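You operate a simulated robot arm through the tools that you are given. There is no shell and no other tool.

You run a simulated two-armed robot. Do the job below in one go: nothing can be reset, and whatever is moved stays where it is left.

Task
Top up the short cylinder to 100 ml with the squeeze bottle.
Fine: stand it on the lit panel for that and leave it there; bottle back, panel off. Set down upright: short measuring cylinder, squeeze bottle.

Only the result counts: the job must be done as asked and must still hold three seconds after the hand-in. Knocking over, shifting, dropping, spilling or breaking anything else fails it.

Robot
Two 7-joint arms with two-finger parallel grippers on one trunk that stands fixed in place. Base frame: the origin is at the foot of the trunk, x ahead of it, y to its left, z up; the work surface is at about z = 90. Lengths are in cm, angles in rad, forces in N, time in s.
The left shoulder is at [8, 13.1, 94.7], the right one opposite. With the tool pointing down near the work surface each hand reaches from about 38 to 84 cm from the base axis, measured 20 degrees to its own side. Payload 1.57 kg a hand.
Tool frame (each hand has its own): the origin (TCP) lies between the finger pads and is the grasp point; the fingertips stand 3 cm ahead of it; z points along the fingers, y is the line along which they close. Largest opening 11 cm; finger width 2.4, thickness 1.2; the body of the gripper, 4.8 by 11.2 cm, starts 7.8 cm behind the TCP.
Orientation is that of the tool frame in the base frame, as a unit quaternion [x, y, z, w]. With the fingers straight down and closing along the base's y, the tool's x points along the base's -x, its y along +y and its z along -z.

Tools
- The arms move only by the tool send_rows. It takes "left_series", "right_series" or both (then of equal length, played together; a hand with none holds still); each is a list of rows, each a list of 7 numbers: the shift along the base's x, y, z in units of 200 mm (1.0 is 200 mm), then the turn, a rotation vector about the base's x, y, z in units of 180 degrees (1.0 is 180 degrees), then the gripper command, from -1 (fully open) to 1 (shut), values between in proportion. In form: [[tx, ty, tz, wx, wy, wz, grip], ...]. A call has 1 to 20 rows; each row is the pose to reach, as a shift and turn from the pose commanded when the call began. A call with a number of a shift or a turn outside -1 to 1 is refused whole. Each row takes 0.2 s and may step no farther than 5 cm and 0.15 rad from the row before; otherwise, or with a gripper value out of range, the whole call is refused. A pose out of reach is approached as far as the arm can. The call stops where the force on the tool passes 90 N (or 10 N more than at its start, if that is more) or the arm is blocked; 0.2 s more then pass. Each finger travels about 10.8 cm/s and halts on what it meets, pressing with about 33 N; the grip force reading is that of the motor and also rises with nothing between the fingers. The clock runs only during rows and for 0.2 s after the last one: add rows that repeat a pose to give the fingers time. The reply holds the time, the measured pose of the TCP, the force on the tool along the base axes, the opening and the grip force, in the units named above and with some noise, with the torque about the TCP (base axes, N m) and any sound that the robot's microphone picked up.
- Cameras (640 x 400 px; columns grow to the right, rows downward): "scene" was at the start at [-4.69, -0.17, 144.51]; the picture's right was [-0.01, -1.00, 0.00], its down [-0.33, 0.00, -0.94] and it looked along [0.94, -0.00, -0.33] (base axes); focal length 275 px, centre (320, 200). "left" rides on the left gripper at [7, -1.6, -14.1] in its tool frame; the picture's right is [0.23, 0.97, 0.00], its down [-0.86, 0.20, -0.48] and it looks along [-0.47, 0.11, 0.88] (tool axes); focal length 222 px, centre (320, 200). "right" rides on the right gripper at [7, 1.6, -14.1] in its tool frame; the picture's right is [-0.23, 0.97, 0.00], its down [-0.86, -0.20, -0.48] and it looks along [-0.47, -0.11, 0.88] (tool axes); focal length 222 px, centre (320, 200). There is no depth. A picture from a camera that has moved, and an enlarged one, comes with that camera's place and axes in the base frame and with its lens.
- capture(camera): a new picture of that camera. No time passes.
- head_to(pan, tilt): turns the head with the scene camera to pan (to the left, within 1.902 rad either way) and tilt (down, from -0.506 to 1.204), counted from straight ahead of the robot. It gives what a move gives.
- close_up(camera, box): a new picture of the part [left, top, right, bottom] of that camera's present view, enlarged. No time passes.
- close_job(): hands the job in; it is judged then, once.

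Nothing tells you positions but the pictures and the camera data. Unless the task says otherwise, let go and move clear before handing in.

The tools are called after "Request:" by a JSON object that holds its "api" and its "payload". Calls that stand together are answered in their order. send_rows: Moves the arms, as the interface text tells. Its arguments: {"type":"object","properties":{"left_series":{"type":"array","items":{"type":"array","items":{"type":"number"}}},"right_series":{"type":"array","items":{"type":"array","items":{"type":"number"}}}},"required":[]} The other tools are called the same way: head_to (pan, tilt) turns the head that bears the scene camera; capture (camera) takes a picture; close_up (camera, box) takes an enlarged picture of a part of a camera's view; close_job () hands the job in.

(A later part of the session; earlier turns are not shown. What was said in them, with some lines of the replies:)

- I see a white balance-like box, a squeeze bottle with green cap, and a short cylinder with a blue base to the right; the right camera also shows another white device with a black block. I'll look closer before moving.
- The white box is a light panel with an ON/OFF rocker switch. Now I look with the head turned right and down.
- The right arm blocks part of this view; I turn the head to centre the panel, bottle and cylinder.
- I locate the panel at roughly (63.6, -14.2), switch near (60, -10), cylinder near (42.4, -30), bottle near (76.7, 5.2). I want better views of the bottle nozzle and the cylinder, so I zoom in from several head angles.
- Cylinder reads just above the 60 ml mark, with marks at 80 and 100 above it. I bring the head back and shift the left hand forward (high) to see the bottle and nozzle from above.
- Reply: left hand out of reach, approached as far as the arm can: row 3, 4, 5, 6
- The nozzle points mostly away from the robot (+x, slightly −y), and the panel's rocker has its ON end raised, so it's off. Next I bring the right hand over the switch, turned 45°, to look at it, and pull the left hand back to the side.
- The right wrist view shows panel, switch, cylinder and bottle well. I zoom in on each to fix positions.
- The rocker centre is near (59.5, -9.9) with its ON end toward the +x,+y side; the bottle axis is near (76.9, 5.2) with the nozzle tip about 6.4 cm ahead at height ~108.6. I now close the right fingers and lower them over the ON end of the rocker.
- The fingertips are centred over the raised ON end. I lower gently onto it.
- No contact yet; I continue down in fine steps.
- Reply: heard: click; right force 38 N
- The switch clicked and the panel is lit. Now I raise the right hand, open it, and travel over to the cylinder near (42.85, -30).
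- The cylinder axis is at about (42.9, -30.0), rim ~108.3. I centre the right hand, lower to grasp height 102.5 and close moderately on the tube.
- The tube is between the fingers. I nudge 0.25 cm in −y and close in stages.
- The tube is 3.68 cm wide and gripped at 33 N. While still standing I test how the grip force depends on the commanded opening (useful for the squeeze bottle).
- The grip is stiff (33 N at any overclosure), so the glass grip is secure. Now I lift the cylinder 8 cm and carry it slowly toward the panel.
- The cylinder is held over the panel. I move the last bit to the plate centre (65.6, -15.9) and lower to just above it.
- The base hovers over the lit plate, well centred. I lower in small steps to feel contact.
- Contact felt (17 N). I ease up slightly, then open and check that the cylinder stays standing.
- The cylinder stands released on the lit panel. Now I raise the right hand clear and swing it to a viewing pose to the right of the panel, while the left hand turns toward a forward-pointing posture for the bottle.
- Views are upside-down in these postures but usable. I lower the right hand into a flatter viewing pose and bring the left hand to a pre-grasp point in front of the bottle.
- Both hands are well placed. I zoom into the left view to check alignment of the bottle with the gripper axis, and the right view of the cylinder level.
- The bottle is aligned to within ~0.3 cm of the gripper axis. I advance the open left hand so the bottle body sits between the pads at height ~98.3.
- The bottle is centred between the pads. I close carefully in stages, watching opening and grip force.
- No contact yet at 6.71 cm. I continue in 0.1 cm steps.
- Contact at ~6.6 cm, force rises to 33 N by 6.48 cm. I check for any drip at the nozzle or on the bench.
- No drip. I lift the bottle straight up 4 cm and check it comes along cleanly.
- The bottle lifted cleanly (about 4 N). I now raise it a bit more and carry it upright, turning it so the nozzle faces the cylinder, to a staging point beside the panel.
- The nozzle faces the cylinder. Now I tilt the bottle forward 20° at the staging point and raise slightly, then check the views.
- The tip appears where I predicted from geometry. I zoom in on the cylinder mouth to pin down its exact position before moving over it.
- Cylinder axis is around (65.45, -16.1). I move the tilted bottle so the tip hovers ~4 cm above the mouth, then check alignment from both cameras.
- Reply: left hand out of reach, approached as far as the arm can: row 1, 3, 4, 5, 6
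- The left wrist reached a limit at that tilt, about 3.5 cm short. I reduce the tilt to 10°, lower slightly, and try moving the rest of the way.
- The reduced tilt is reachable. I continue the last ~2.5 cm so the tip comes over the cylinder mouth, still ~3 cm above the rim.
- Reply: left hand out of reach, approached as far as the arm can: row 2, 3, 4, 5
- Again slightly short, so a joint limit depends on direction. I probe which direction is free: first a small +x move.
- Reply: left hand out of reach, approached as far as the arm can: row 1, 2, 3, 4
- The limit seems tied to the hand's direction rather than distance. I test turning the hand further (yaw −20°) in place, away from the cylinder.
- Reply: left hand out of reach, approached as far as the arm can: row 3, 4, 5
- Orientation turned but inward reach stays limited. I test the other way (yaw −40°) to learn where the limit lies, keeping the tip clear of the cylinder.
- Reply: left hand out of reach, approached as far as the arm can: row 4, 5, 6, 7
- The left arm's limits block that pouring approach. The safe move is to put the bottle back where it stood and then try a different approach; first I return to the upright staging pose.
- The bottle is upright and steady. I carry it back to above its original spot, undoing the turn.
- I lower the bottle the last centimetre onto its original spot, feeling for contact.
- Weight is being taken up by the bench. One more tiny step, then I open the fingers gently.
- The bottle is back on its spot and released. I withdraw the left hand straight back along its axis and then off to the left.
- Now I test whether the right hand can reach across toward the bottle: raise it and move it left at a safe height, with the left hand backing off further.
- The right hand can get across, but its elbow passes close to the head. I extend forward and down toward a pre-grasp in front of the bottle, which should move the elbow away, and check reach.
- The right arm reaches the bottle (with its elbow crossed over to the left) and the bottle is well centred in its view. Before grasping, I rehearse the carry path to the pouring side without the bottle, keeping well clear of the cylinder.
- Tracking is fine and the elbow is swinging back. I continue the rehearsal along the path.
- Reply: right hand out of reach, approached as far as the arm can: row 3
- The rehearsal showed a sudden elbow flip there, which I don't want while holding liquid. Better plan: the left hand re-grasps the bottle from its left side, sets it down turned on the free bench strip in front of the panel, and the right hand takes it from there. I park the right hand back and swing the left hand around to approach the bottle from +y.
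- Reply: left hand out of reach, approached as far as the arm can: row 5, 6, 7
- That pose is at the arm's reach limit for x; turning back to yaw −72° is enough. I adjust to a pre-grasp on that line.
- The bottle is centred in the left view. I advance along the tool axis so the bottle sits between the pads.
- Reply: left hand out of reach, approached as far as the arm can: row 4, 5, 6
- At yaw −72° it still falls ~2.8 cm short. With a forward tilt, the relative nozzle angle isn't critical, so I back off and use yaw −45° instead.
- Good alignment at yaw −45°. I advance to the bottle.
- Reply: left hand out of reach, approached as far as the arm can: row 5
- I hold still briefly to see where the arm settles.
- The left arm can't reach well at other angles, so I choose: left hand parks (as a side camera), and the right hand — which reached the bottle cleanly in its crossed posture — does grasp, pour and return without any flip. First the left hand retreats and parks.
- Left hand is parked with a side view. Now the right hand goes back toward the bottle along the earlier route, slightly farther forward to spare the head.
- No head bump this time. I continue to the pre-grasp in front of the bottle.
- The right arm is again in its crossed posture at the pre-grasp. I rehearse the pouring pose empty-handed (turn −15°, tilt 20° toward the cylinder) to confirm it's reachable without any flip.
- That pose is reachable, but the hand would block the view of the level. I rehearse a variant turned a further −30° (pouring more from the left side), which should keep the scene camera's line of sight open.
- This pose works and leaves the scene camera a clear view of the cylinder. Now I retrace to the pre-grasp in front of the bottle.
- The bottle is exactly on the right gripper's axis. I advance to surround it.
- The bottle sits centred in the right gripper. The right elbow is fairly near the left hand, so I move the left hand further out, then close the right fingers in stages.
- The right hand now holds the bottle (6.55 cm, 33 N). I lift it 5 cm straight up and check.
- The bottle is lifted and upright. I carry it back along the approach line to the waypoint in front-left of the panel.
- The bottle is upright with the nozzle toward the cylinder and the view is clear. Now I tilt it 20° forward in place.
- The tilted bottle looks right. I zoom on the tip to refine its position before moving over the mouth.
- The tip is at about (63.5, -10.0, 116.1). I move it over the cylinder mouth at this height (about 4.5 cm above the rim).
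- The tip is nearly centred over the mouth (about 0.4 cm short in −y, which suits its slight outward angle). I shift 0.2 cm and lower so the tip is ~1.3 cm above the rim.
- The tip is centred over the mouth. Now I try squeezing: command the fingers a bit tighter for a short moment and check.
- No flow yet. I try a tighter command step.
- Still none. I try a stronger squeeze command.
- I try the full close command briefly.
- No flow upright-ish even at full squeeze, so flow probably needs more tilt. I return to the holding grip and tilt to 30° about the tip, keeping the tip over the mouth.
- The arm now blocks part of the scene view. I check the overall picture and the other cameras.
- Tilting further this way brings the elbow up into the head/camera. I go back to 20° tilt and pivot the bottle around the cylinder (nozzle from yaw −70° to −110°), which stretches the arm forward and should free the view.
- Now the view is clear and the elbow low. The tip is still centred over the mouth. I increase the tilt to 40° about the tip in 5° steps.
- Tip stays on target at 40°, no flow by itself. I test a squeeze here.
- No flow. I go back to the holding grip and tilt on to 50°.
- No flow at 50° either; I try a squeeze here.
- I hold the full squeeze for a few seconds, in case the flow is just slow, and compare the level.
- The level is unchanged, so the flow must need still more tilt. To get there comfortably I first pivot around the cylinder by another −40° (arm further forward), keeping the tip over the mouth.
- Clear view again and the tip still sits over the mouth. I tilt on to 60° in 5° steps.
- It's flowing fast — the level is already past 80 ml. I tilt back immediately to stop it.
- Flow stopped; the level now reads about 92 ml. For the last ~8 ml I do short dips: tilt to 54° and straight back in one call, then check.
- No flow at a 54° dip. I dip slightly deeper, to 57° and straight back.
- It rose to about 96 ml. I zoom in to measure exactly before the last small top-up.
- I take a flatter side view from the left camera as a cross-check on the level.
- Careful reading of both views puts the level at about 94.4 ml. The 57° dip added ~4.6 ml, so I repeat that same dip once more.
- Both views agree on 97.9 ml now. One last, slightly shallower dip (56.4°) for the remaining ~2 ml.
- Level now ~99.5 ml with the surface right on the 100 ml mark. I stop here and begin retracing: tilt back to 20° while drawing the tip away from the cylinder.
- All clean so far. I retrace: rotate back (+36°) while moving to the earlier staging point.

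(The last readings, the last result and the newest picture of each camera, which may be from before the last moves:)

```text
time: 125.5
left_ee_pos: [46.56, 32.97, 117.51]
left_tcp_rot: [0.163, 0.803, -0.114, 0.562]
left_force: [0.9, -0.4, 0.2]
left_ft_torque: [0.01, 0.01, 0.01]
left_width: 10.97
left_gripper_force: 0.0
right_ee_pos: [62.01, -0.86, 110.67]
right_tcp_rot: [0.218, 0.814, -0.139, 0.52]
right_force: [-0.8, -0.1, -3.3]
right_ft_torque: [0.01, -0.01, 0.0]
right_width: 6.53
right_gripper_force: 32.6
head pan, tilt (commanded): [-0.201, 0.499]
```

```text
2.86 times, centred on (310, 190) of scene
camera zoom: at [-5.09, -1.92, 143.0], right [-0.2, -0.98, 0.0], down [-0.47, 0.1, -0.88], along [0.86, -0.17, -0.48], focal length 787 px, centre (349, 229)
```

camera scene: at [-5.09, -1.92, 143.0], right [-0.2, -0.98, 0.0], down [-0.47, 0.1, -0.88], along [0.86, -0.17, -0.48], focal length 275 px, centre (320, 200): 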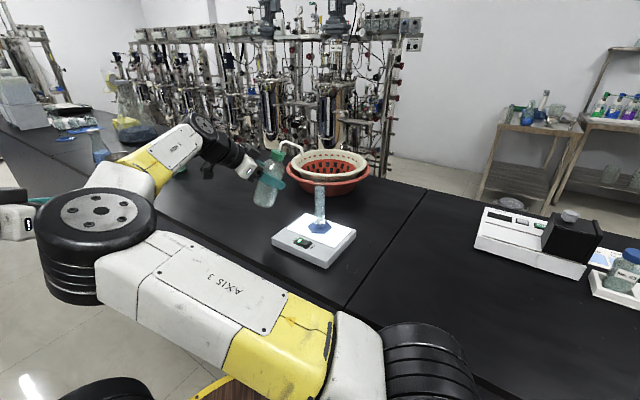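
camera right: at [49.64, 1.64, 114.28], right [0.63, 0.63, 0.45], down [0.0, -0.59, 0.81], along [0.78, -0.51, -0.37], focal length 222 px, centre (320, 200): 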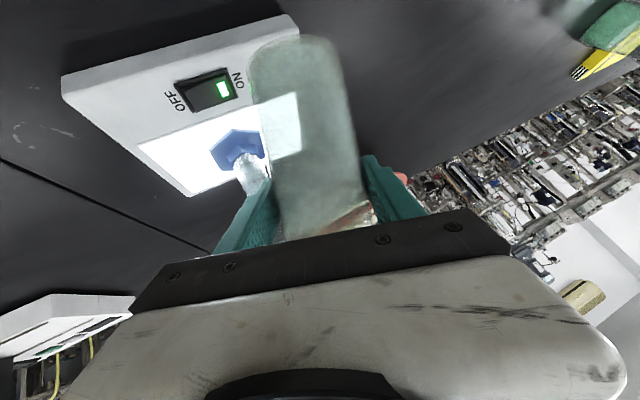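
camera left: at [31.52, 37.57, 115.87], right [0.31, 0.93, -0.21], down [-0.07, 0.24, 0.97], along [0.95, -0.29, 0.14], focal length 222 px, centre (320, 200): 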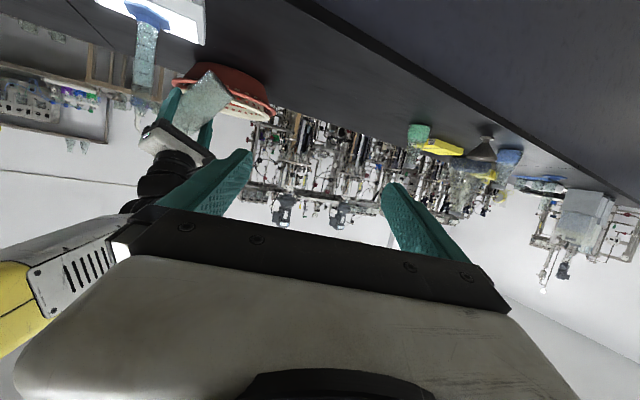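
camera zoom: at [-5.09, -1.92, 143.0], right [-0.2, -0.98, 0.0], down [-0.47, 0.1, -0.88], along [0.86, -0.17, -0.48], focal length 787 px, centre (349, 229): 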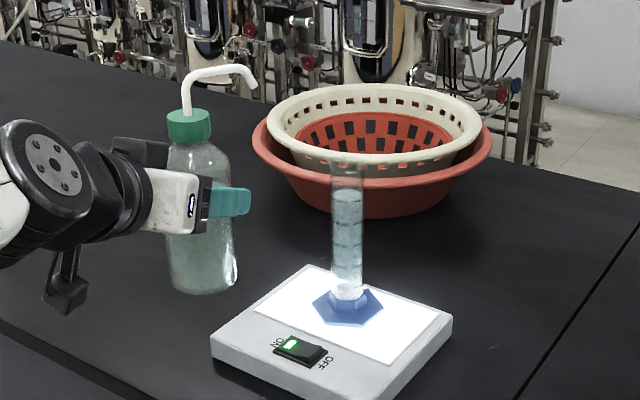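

The bottle is exactly upright again. I rotate it back +45° on the way to the waypoint, then over its home spot.

Request:
{"api": "send_rows", "payload": {"right_series": [[0.01, 0.01, -0.01, 0, 0, 0.03, -0.155], [0.035, 0.035, -0.03, 0, 0, 0.07, -0.155], [0.06, 0.06, -0.05, 0, 0, 0.11, -0.155], [0.085, 0.085, -0.075, 0, 0, 0.15, -0.155], [0.11, 0.11, -0.095, 0, 0, 0.19, -0.155], [0.13, 0.133, -0.11, 0, 0, 0.225, -0.155], [0.13, 0.133, -0.11, 0, 0, 0.25, -0.155], [0.13, 0.133, -0.11, 0, 0, 0.25, -0.155]]}}

Request:
{"api": "send_rows", "payload": {"right_series": [[0.04, 0.01, -0.01, 0, 0, 0, -0.155], [0.13, 0.035, -0.04, 0, 0, 0, -0.155], [0.25, 0.067, -0.08, 0, 0, 0, -0.155], [0.37, 0.099, -0.12, 0, 0, 0, -0.155], [0.49, 0.131, -0.16, 0, 0, 0, -0.155], [0.58, 0.155, -0.2, 0, 0, 0, -0.155], [0.62, 0.165, -0.23, 0, 0, 0, -0.155], [0.62, 0.165, -0.23, 0, 0, 0, -0.155]]}}

Request:
{"api": "capture", "payload": {"camera": "scene"}}

Request:
{"api": "capture", "payload": {"camera": "left"}}

```text
time: 127.3
left_ee_pos: [46.6, 33.05, 117.44]
left_tcp_rot: [0.163, 0.803, -0.113, 0.562]
left_force: [0.5, 0.9, 0.7]
left_ft_torque: [0.0, -0.02, -0.02]
left_width: 11.0
left_gripper_force: 0.0
right_ee_pos: [64.59, 1.74, 108.32]
right_tcp_rot: [-0.11, 0.837, 0.07, 0.532]
right_force: [-0.1, 0.7, -3.7]
right_ft_torque: [0.03, -0.01, -0.02]
right_width: 6.51
right_gripper_force: 33.2
head pan, tilt (commanded): [-0.201, 0.499]
```

```text
time: 129.1
left_ee_pos: [46.72, 33.06, 117.52]
left_tcp_rot: [0.164, 0.803, -0.115, 0.562]
left_force: [-0.3, -0.7, 0.7]
left_ft_torque: [0.01, 0.0, 0.0]
left_width: 11.01
left_gripper_force: 0.0
right_ee_pos: [76.97, 5.18, 103.92]
right_tcp_rot: [-0.111, 0.836, 0.071, 0.532]
right_force: [0.0, 0.2, -4.6]
right_ft_torque: [0.0, 0.01, -0.01]
right_width: 6.51
right_gripper_force: 33.4
head pan, tilt (commanded): [-0.201, 0.499]
```

```text
taken
camera scene: at [-5.08, -1.92, 143.0], right [-0.2, -0.98, 0.0], down [-0.47, 0.1, -0.88], along [0.86, -0.17, -0.48], focal length 275 px, centre (320, 200)
```

scene: 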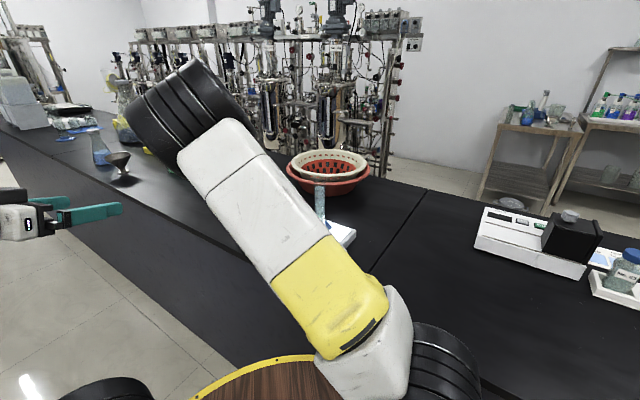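

```text
taken
camera left: at [31.53, 37.6, 115.86], right [0.31, 0.93, -0.21], down [-0.07, 0.24, 0.97], along [0.95, -0.28, 0.14], focal length 222 px, centre (320, 200)
```

left: 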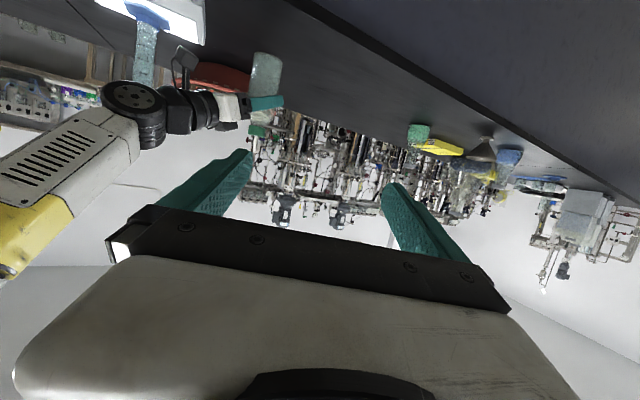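

The bottle hovers over its original spot. I lower it gently and feel for contact.

Request:
{"api": "send_rows", "payload": {"right_series": [[0.003, -0.003, -0.04, 0, 0, 0, -0.155], [0.006, -0.005, -0.1, 0, 0, 0, -0.155], [0.006, -0.005, -0.16, 0, 0, 0, -0.155], [0.006, -0.005, -0.21, 0, 0, 0, -0.155], [0.006, -0.005, -0.23, 0, 0, 0, -0.155], [0.006, -0.005, -0.23, 0, 0, 0, -0.155]]}}

Request:
{"api": "send_rows", "payload": {"right_series": [[0, 0, -0.008, 0, 0, 0, -0.155], [0, 0, -0.012, 0, 0, 0, -0.155], [0, 0, -0.012, 0, 0, 0, -0.155]]}}

```text
time: 130.5
left_ee_pos: [46.66, 32.94, 117.47]
left_tcp_rot: [0.163, 0.803, -0.114, 0.562]
left_force: [0.2, -0.3, -0.4]
left_ft_torque: [-0.01, -0.02, 0.0]
left_width: 10.99
left_gripper_force: 0.1
right_ee_pos: [76.95, 4.99, 99.35]
right_tcp_rot: [-0.11, 0.836, 0.071, 0.533]
right_force: [0.6, 0.7, -3.9]
right_ft_torque: [-0.01, 0.0, 0.02]
right_width: 6.51
right_gripper_force: 32.3
head pan, tilt (commanded): [-0.201, 0.499]
```

```text
time: 131.3
left_ee_pos: [46.53, 33.08, 117.64]
left_tcp_rot: [0.164, 0.802, -0.114, 0.562]
left_force: [-0.3, 0.2, 0.2]
left_ft_torque: [-0.01, -0.03, -0.03]
left_width: 10.99
left_gripper_force: 0.0
right_ee_pos: [77.01, 4.92, 99.33]
right_tcp_rot: [-0.11, 0.835, 0.072, 0.535]
right_force: [-1.0, 0.5, 16.9]
right_ft_torque: [0.35, -0.21, 0.05]
right_width: 6.52
right_gripper_force: 32.7
head pan, tilt (commanded): [-0.201, 0.499]
```

Contact with the bench. I ease up slightly and open the fingers gently.

Request:
{"api": "send_rows", "payload": {"right_series": [[0, 0, 0.008, 0, 0, 0, -0.155], [0, 0, 0.009, 0, 0, 0, -0.155], [0, 0, 0.009, 0, 0, 0, -0.19], [0, 0, 0.009, 0, 0, 0, -0.23], [0, 0, 0.009, 0, 0, 0, -0.35], [0, 0, 0.009, 0, 0, 0, -0.6], [0, 0, 0.009, 0, 0, 0, -1], [0, 0, 0.009, 0, 0, 0, -1]]}}

Request:
{"api": "close_up", "payload": {"camera": "left", "box": [130, 30, 310, 160]}}

Request:
{"api": "capture", "payload": {"camera": "right"}}

```text
time: 133.1
left_ee_pos: [46.59, 33.0, 117.43]
left_tcp_rot: [0.163, 0.803, -0.114, 0.562]
left_force: [-0.3, 0.4, 0.0]
left_ft_torque: [-0.02, -0.02, -0.03]
left_width: 11.02
left_gripper_force: 0.2
right_ee_pos: [77.06, 4.91, 99.15]
right_tcp_rot: [-0.109, 0.836, 0.07, 0.533]
right_force: [0.5, -0.7, -0.4]
right_ft_torque: [0.01, 0.01, -0.02]
right_width: 11.0
right_gripper_force: 0.0
head pan, tilt (commanded): [-0.201, 0.499]
```

```text
3.08 times, centred on (220, 95) of left
camera zoom: at [31.52, 37.6, 115.86], right [0.31, 0.93, -0.21], down [-0.07, 0.24, 0.97], along [0.95, -0.28, 0.14], focal length 684 px, centre (628, 523)
```

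zoom: 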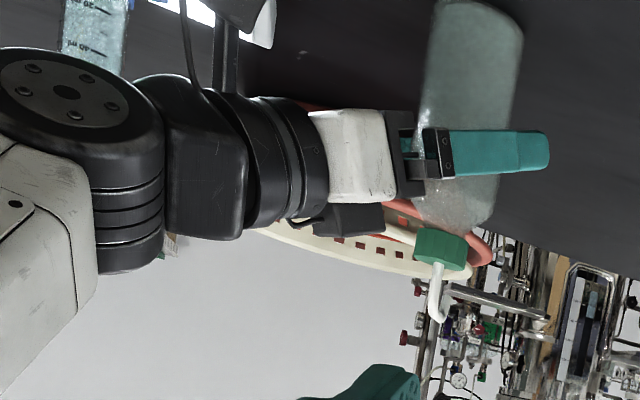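

```text
taken
camera right: at [61.38, 2.56, 98.84], right [-0.16, 0.97, 0.21], down [-0.02, -0.21, 0.98], along [0.99, 0.15, 0.05], focal length 222 px, centre (320, 200)
```

right: 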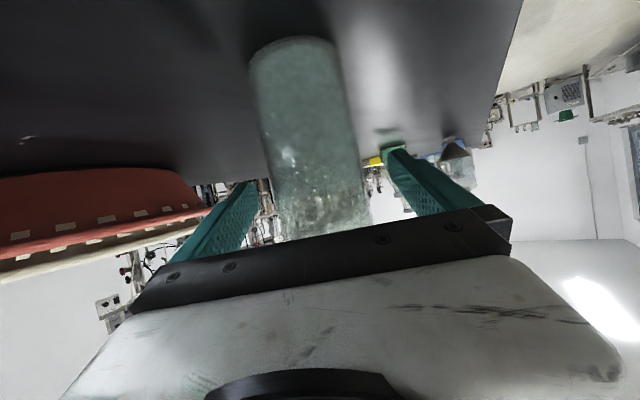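

The bottle stands released on its original spot. I withdraw the right hand straight back and up along the earlier route.

Request:
{"api": "send_rows", "payload": {"right_series": [[-0.08, -0.022, 0.04, 0, 0, 0, -1], [-0.2, -0.054, 0.1, 0, 0, 0, -1], [-0.33, -0.09, 0.165, 0, 0, 0, -1], [-0.46, -0.125, 0.23, 0, 0, 0, -1], [-0.59, -0.16, 0.3, 0, 0, 0, -1], [-0.6125, -0.1665, 0.32, 0, 0, 0, -1]]}}

Request:
{"api": "send_rows", "payload": {"right_series": [[-0.085, -0.065, 0.1, 0, 0, 0, -1], [-0.175, -0.135, 0.21, 0, 0, 0, -1], [-0.265, -0.2, 0.32, 0, 0, 0, -1], [-0.355, -0.265, 0.43, 0, 0, 0, -1], [-0.445, -0.33, 0.53, 0, 0, 0, -1], [-0.535, -0.385, 0.62, 0, 0, 0, -1], [-0.535, -0.385, 0.62, 0, 0, 0, -1]]}}

Request:
{"api": "capture", "payload": {"camera": "scene"}}

```text
time: 134.5
left_ee_pos: [46.64, 33.11, 117.56]
left_tcp_rot: [0.163, 0.803, -0.114, 0.562]
left_force: [-0.2, 0.6, 0.1]
left_ft_torque: [-0.02, 0.02, 0.0]
left_width: 11.0
left_gripper_force: 0.1
right_ee_pos: [65.0, 1.56, 105.56]
right_tcp_rot: [-0.111, 0.836, 0.071, 0.532]
right_force: [-0.5, 0.0, 0.2]
right_ft_torque: [0.03, 0.02, -0.01]
right_width: 10.99
right_gripper_force: 0.1
head pan, tilt (commanded): [-0.201, 0.499]
```

```text
time: 136.1
left_ee_pos: [46.55, 33.0, 117.5]
left_tcp_rot: [0.164, 0.803, -0.115, 0.562]
left_force: [0.3, -0.3, 1.3]
left_ft_torque: [0.0, 0.0, 0.0]
left_width: 10.98
left_gripper_force: 0.1
right_ee_pos: [53.91, -6.07, 117.73]
right_tcp_rot: [-0.11, 0.837, 0.069, 0.532]
right_force: [1.0, -0.8, 0.3]
right_ft_torque: [0.05, 0.0, -0.01]
right_width: 11.01
right_gripper_force: 0.1
head pan, tilt (commanded): [-0.201, 0.499]
```

```text
taken
camera scene: at [-5.09, -1.92, 143.0], right [-0.2, -0.98, 0.0], down [-0.47, 0.1, -0.88], along [0.86, -0.17, -0.48], focal length 275 px, centre (320, 200)
```

scene: 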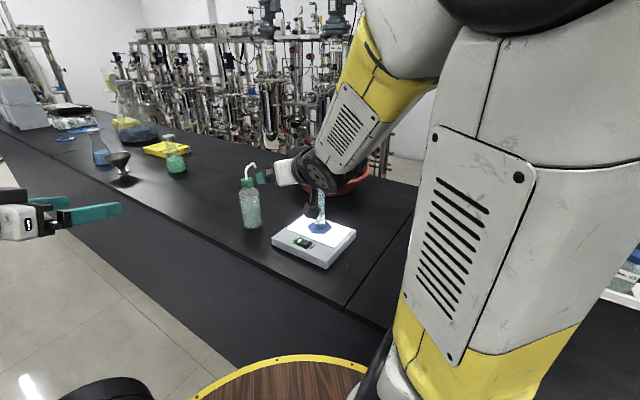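

The right arm is back in its normal posture and the scene looks clean. Next I turn the right hand to point straight down (yaw −45°) at a safe height near the panel.

Request:
{"api": "send_rows", "payload": {"right_series": [[-0.008, -0.033, 0.03, 0.0081, 0.0303, -0.0246, -1], [-0.016, -0.066, 0.06, 0.0162, 0.0606, -0.0493, -1], [-0.024, -0.099, 0.09, 0.0244, 0.0909, -0.0739, -1], [-0.032, -0.132, 0.12, 0.0325, 0.1212, -0.0985, -1], [-0.04, -0.165, 0.15, 0.0406, 0.1515, -0.1232, -1], [-0.048, -0.198, 0.18, 0.0487, 0.1819, -0.1478, -1], [-0.056, -0.231, 0.2, 0.0568, 0.2122, -0.1724, -1], [-0.064, -0.264, 0.215, 0.0649, 0.2425, -0.1971, -1], [-0.072, -0.297, 0.215, 0.0731, 0.2728, -0.2217, -1], [-0.08, -0.33, 0.215, 0.0812, 0.3031, -0.2463, 0], [-0.088, -0.363, 0.215, 0.0893, 0.3334, -0.271, 1], [-0.095, -0.395, 0.215, 0.0974, 0.3637, -0.2956, 1], [-0.095, -0.395, 0.215, 0.0974, 0.3637, -0.2956, 1]]}}

Request:
{"api": "capture", "payload": {"camera": "scene"}}

Request:
{"api": "capture", "payload": {"camera": "right"}}

```text
time: 138.9
left_ee_pos: [46.68, 32.96, 117.52]
left_tcp_rot: [0.164, 0.803, -0.114, 0.561]
left_force: [-0.6, 1.4, -0.3]
left_ft_torque: [-0.01, -0.01, 0.0]
left_width: 11.0
left_gripper_force: 0.0
right_ee_pos: [52.08, -13.89, 122.21]
right_tcp_rot: [0.383, 0.924, 0.0, -0.001]
right_force: [0.3, 0.0, -0.8]
right_ft_torque: [0.0, 0.02, 0.02]
right_width: 0.0
right_gripper_force: 20.9
head pan, tilt (commanded): [-0.201, 0.499]
```

```text
taken
camera scene: at [-5.1, -1.93, 143.0], right [-0.2, -0.98, 0.0], down [-0.47, 0.1, -0.88], along [0.86, -0.17, -0.48], focal length 275 px, centre (320, 200)
```

scene: 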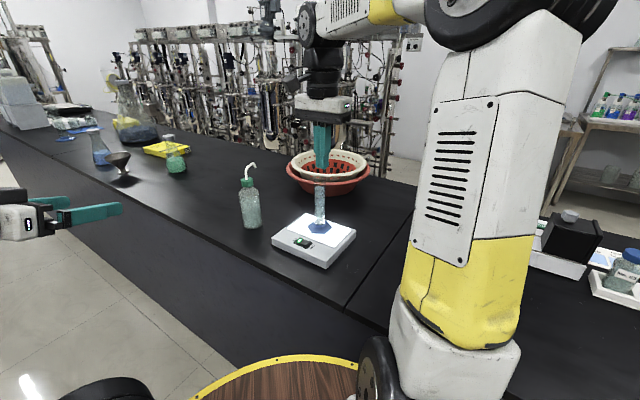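

```text
taken
camera right: at [48.37, -7.75, 136.42], right [0.85, 0.53, 0.0], down [0.46, -0.75, 0.48], along [0.25, -0.41, -0.88], focal length 222 px, centre (320, 200)
```

right: 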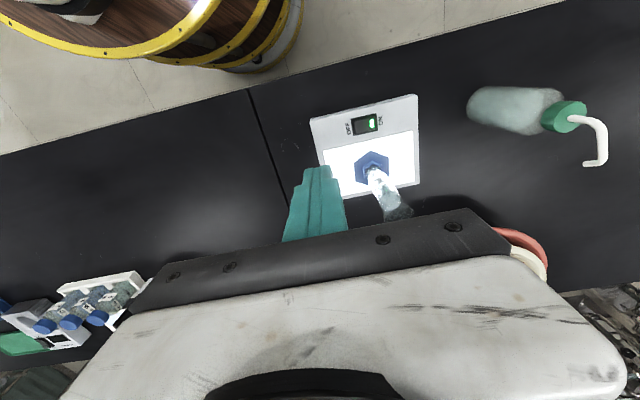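

The hand points down with closed fingers and everything stands well. I move over the OFF end of the rocker (57.9, -11.3) and descend to a look-distance.

Request:
{"api": "send_rows", "payload": {"right_series": [[0.1, 0.045, 0, 0, 0, 0, 1], [0.2, 0.09, 0, 0, 0, 0, 1], [0.29, 0.13, 0, 0, 0, 0, 1], [0.29, 0.13, -0.2, 0, 0, 0, 1], [0.29, 0.13, -0.4, 0, 0, 0, 1], [0.29, 0.13, -0.6, 0, 0, 0, 1], [0.29, 0.13, -0.8, 0, 0, 0, 1], [0.29, 0.13, -1.0, 0, 0, 0, 1], [0.29, 0.13, -1.0, 0, 0, 0, 1]]}}

Request:
{"api": "capture", "payload": {"camera": "right"}}

Request:
{"api": "close_up", "payload": {"camera": "scene", "box": [260, 140, 370, 280]}}

Request:
{"api": "close_up", "payload": {"camera": "scene", "box": [280, 220, 340, 265]}}

```text
time: 140.9
left_ee_pos: [46.54, 32.93, 117.47]
left_tcp_rot: [0.163, 0.802, -0.114, 0.563]
left_force: [-0.3, -0.9, -0.7]
left_ft_torque: [-0.01, -0.02, 0.0]
left_width: 10.98
left_gripper_force: 0.0
right_ee_pos: [57.93, -11.21, 102.49]
right_tcp_rot: [0.382, 0.924, 0.0, 0.0]
right_force: [-0.6, 0.0, 0.8]
right_ft_torque: [0.02, 0.02, 0.01]
right_width: 0.0
right_gripper_force: 21.3
head pan, tilt (commanded): [-0.201, 0.499]
```

```text
taken
camera right: at [54.03, -4.98, 116.58], right [0.85, 0.53, 0.0], down [0.46, -0.75, 0.48], along [0.25, -0.41, -0.88], focal length 222 px, centre (320, 200)
```

right: 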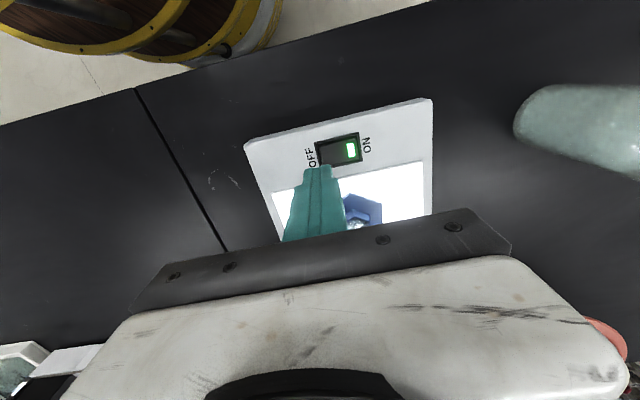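

```text
2.86 times, centred on (315, 210) of scene
camera zoom: at [-5.1, -1.93, 143.0], right [-0.2, -0.98, 0.0], down [-0.47, 0.1, -0.88], along [0.86, -0.17, -0.48], focal length 787 px, centre (334, 171)
```

zoom: 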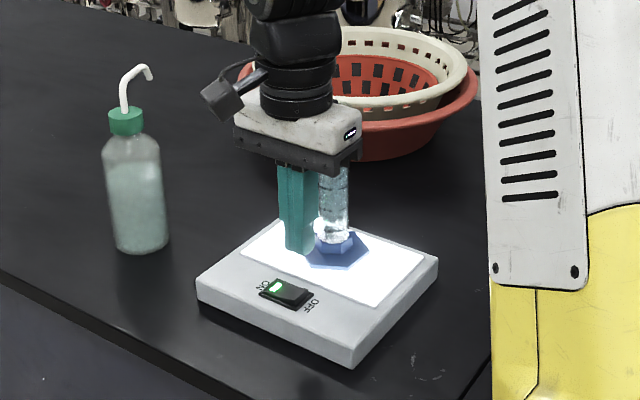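

```text
8.89 times, centred on (310, 242) of scene
camera zoom: at [-5.1, -1.93, 143.0], right [-0.2, -0.98, 0.0], down [-0.47, 0.1, -0.88], along [0.86, -0.17, -0.48], focal length 2448 px, centre (409, -178)
```

zoom: 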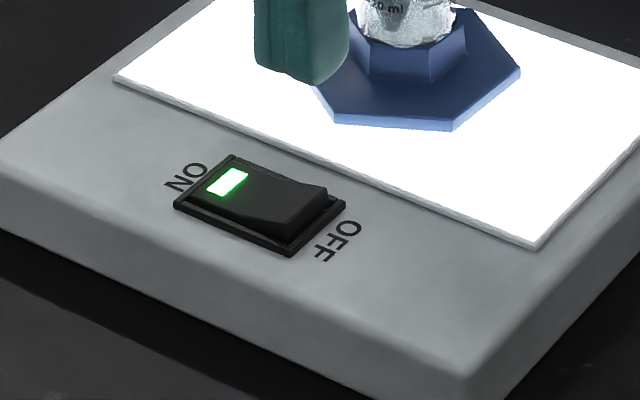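

The tip is lined up with the raised OFF end (cylinder well clear). I shift slightly and descend onto it.

Request:
{"api": "send_rows", "payload": {"right_series": [[0.008, -0.008, -0.1, 0, 0, 0, 1], [0.008, -0.008, -0.2, 0, 0, 0, 1], [0.008, -0.008, -0.25, 0, 0, 0, 1], [0.008, -0.008, -0.272, 0, 0, 0, 1], [0.008, -0.008, -0.272, 0, 0, 0, 1]]}}

Request:
{"api": "close_up", "payload": {"camera": "scene", "box": [260, 190, 370, 280]}}

```text
time: 142.1
left_ee_pos: [46.52, 32.98, 117.53]
left_tcp_rot: [0.164, 0.803, -0.114, 0.562]
left_force: [0.4, 0.1, 0.5]
left_ft_torque: [0.01, -0.01, 0.04]
left_width: 11.0
left_gripper_force: 0.1
right_ee_pos: [58.14, -11.6, 96.8]
right_tcp_rot: [0.383, 0.924, 0.0, 0.0]
right_force: [1.1, 0.9, 1.2]
right_ft_torque: [0.0, 0.04, 0.03]
right_width: 0.02
right_gripper_force: 21.4
head pan, tilt (commanded): [-0.201, 0.499]
```

```text
4.44 times, centred on (315, 235) of scene
camera zoom: at [-5.1, -1.93, 143.0], right [-0.2, -0.98, 0.0], down [-0.47, 0.1, -0.88], along [0.86, -0.17, -0.48], focal length 1224 px, centre (342, 44)
```

zoom: 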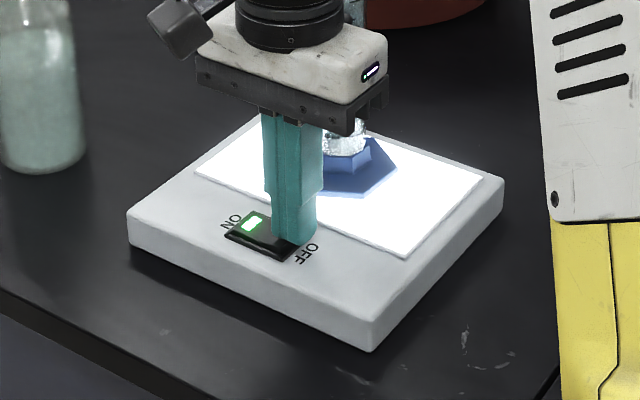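

The tip is just at the OFF end. I press down in fine steps.

Request:
{"api": "send_rows", "payload": {"right_series": [[0, 0, -0.01, 0, 0, 0, 1], [0, 0, -0.02, 0, 0, 0, 1], [0, 0, -0.025, 0, 0, 0, 1], [0, 0, -0.025, 0, 0, 0, 1]]}}

Request:
{"api": "close_up", "payload": {"camera": "scene", "box": [260, 190, 370, 280]}}

```text
time: 143.1
left_ee_pos: [46.45, 33.04, 117.57]
left_tcp_rot: [0.163, 0.803, -0.113, 0.563]
left_force: [-0.8, 0.9, -0.5]
left_ft_torque: [-0.01, 0.01, 0.01]
left_width: 11.02
left_gripper_force: 0.0
right_ee_pos: [58.1, -11.44, 96.67]
right_tcp_rot: [0.384, 0.923, 0.002, 0.002]
right_force: [-12.6, -6.1, 43.4]
right_ft_torque: [0.23, 0.07, 0.04]
right_width: 0.03
right_gripper_force: 21.4
head pan, tilt (commanded): [-0.201, 0.499]
heard: click
```

```text
4.44 times, centred on (315, 235) of scene
camera zoom: at [-5.28, -1.93, 143.0], right [-0.2, -0.98, 0.0], down [-0.47, 0.1, -0.88], along [0.86, -0.18, -0.48], focal length 1224 px, centre (342, 44)
```

zoom: 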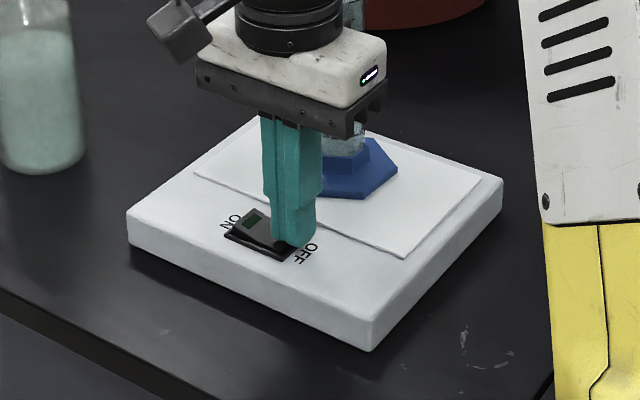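

Click heard and the panel is dark, so it is off. I raise the right hand straight up and move it clear, then verify everything.

Request:
{"api": "send_rows", "payload": {"right_series": [[0, 0, 0.05, 0, 0, 0, 1], [0, 0, 0.25, 0, 0, 0, 1], [0, 0, 0.48, 0, 0, 0, 1], [0, 0, 0.72, 0, 0, 0, 1], [0, 0, 0.95, 0, 0, 0, 1], [-0.1, -0.1, 1.0, 0, 0, 0, 0.5], [-0.25, -0.2, 1.0, 0, 0, 0, 0.5], [-0.4, -0.3, 1.0, 0, 0, 0, 0.5], [-0.55, -0.4, 1.0, 0, 0, 0, 0.5], [-0.7, -0.5, 1.0, 0, 0, 0, 0.5], [-0.7, -0.5, 1.0, 0, 0, 0, 0.5]]}}

Request:
{"api": "capture", "payload": {"camera": "scene"}}

Request:
{"api": "close_up", "payload": {"camera": "scene", "box": [220, 150, 370, 275]}}

Request:
{"api": "close_up", "payload": {"camera": "scene", "box": [309, 180, 331, 202]}}

Request:
{"api": "close_up", "payload": {"camera": "left", "box": [138, 74, 156, 92]}}

```text
time: 145.5
left_ee_pos: [46.61, 33.04, 117.41]
left_tcp_rot: [0.163, 0.802, -0.114, 0.562]
left_force: [0.1, 0.4, -0.1]
left_ft_torque: [0.01, 0.01, 0.0]
left_width: 11.01
left_gripper_force: 0.1
right_ee_pos: [44.3, -21.67, 116.16]
right_tcp_rot: [0.383, 0.924, 0.0, 0.0]
right_force: [0.1, 0.2, 0.2]
right_ft_torque: [0.03, -0.02, -0.05]
right_width: 2.77
right_gripper_force: 0.3
head pan, tilt (commanded): [-0.201, 0.499]
```

```text
taken
camera scene: at [-5.1, -1.93, 143.0], right [-0.2, -0.98, 0.0], down [-0.47, 0.1, -0.88], along [0.86, -0.17, -0.48], focal length 275 px, centre (320, 200)
```

scene: 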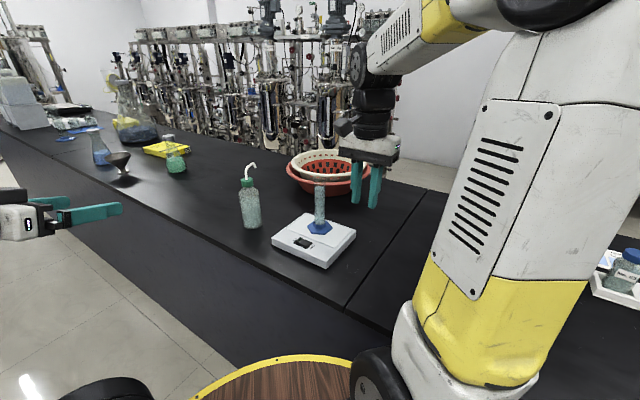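

```text
3.20 times, centred on (295, 212) of scene
camera zoom: at [-5.1, -1.93, 143.0], right [-0.2, -0.98, 0.0], down [-0.47, 0.1, -0.88], along [0.86, -0.17, -0.48], focal length 881 px, centre (400, 160)
```

zoom: 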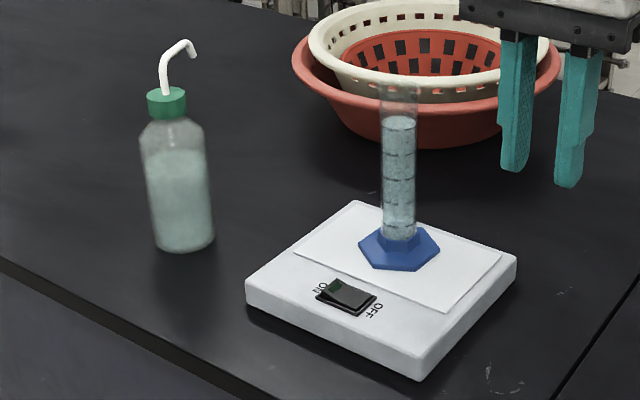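

```text
16.00 times, centred on (320, 191) of scene
camera zoom: at [-5.1, -1.93, 143.0], right [-0.2, -0.98, 0.0], down [-0.47, 0.1, -0.88], along [0.86, -0.17, -0.48], focal length 4406 px, centre (320, 344)
```

zoom: 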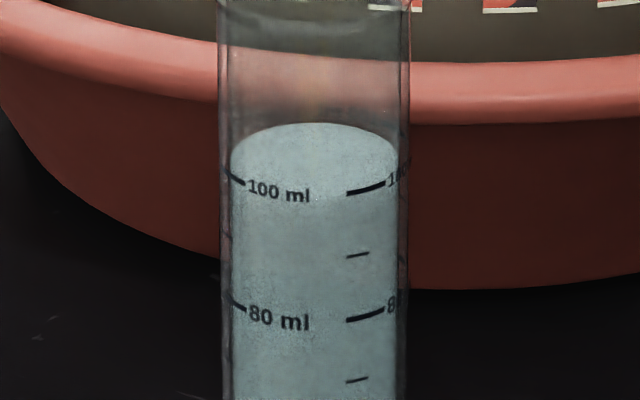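

```text
16.00 times, centred on (147, 83) of left
camera zoom: at [31.52, 37.6, 115.87], right [0.31, 0.93, -0.21], down [-0.07, 0.24, 0.97], along [0.95, -0.28, 0.14], focal length 3554 px, centre (3088, 2072)
```

zoom: 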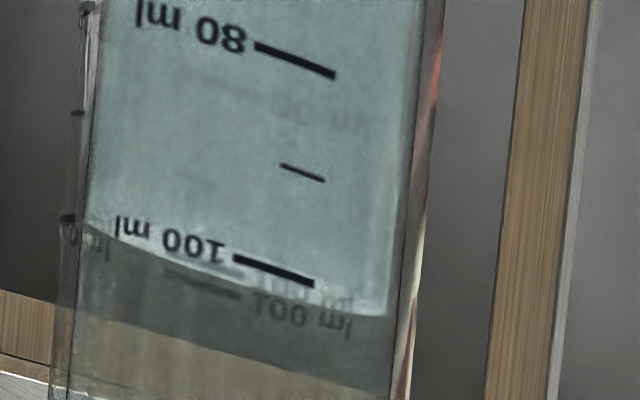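

Panel is off, bottle stands at its spot, cylinder reads ~99.5–100 ml on the panel. A last look for any stray drops around the cylinder, panel and bottle.

Request:
{"api": "close_up", "payload": {"camera": "scene", "box": [265, 205, 361, 272]}}

Request:
{"api": "close_up", "payload": {"camera": "scene", "box": [225, 150, 305, 240]}}

Request:
{"api": "capture", "payload": {"camera": "right"}}

```text
5.97 times, centred on (313, 238) of scene
camera zoom: at [-5.1, -1.93, 143.0], right [-0.2, -0.98, 0.0], down [-0.47, 0.1, -0.88], along [0.86, -0.17, -0.48], focal length 1644 px, centre (362, -30)
```

zoom: 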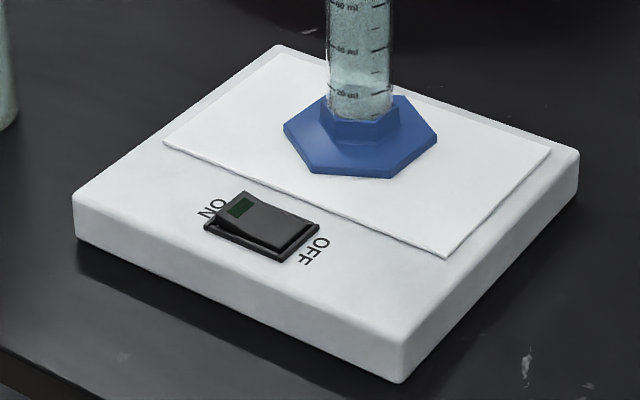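

```text
4.44 times, centred on (265, 195) of scene
camera zoom: at [-5.1, -1.93, 143.0], right [-0.2, -0.98, 0.0], down [-0.47, 0.1, -0.88], along [0.86, -0.17, -0.48], focal length 1224 px, centre (564, 222)
```

zoom: 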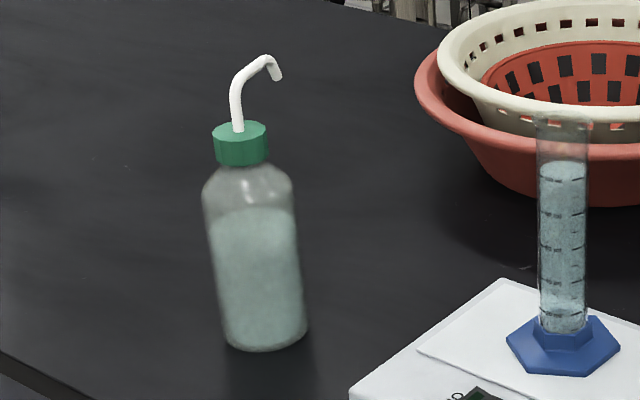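

```text
taken
camera right: at [40.46, -15.4, 130.24], right [0.85, 0.53, 0.0], down [0.46, -0.75, 0.48], along [0.25, -0.41, -0.88], focal length 222 px, centre (320, 200)
```

right: 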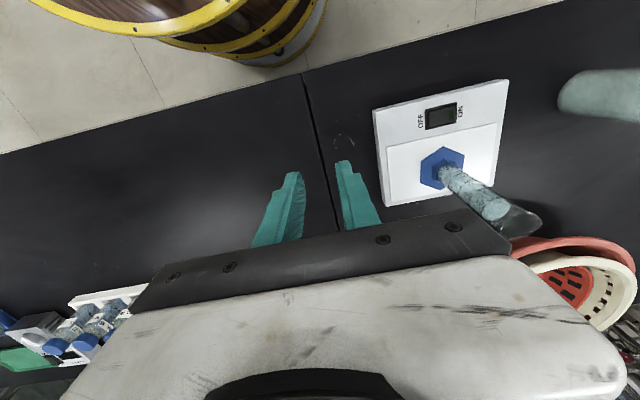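

The cylinder stands upright on the panel, filled to the 100 ml mark. The bottle is upright on its spot, the panel is off, I see no spills, and both hands are clear. I hand the job in.

Request:
{"api": "close_job", "payload": {}}

```text
The job is handed in.
```

The short cylinder is standing on the panel, filled to the 100 ml mark. By my reading from two camera angles the level is about 99.5 ml.

- **Panel:** I switched it on before filling and off again afterwards. The switch clicked both times, and the panel is now dark.
- **Bottle:** it is back on its original spot, upright and released.
- **Spills:** I saw no drops on the panel or bench, and nothing else was moved.

Squeezing gave no flow at any tilt I tried up to 50°. The liquid only came once the bottle was tilted to about 55–60°, so I poured by tilting and finished with three short dips.

Both hands were clear when I handed the job in.
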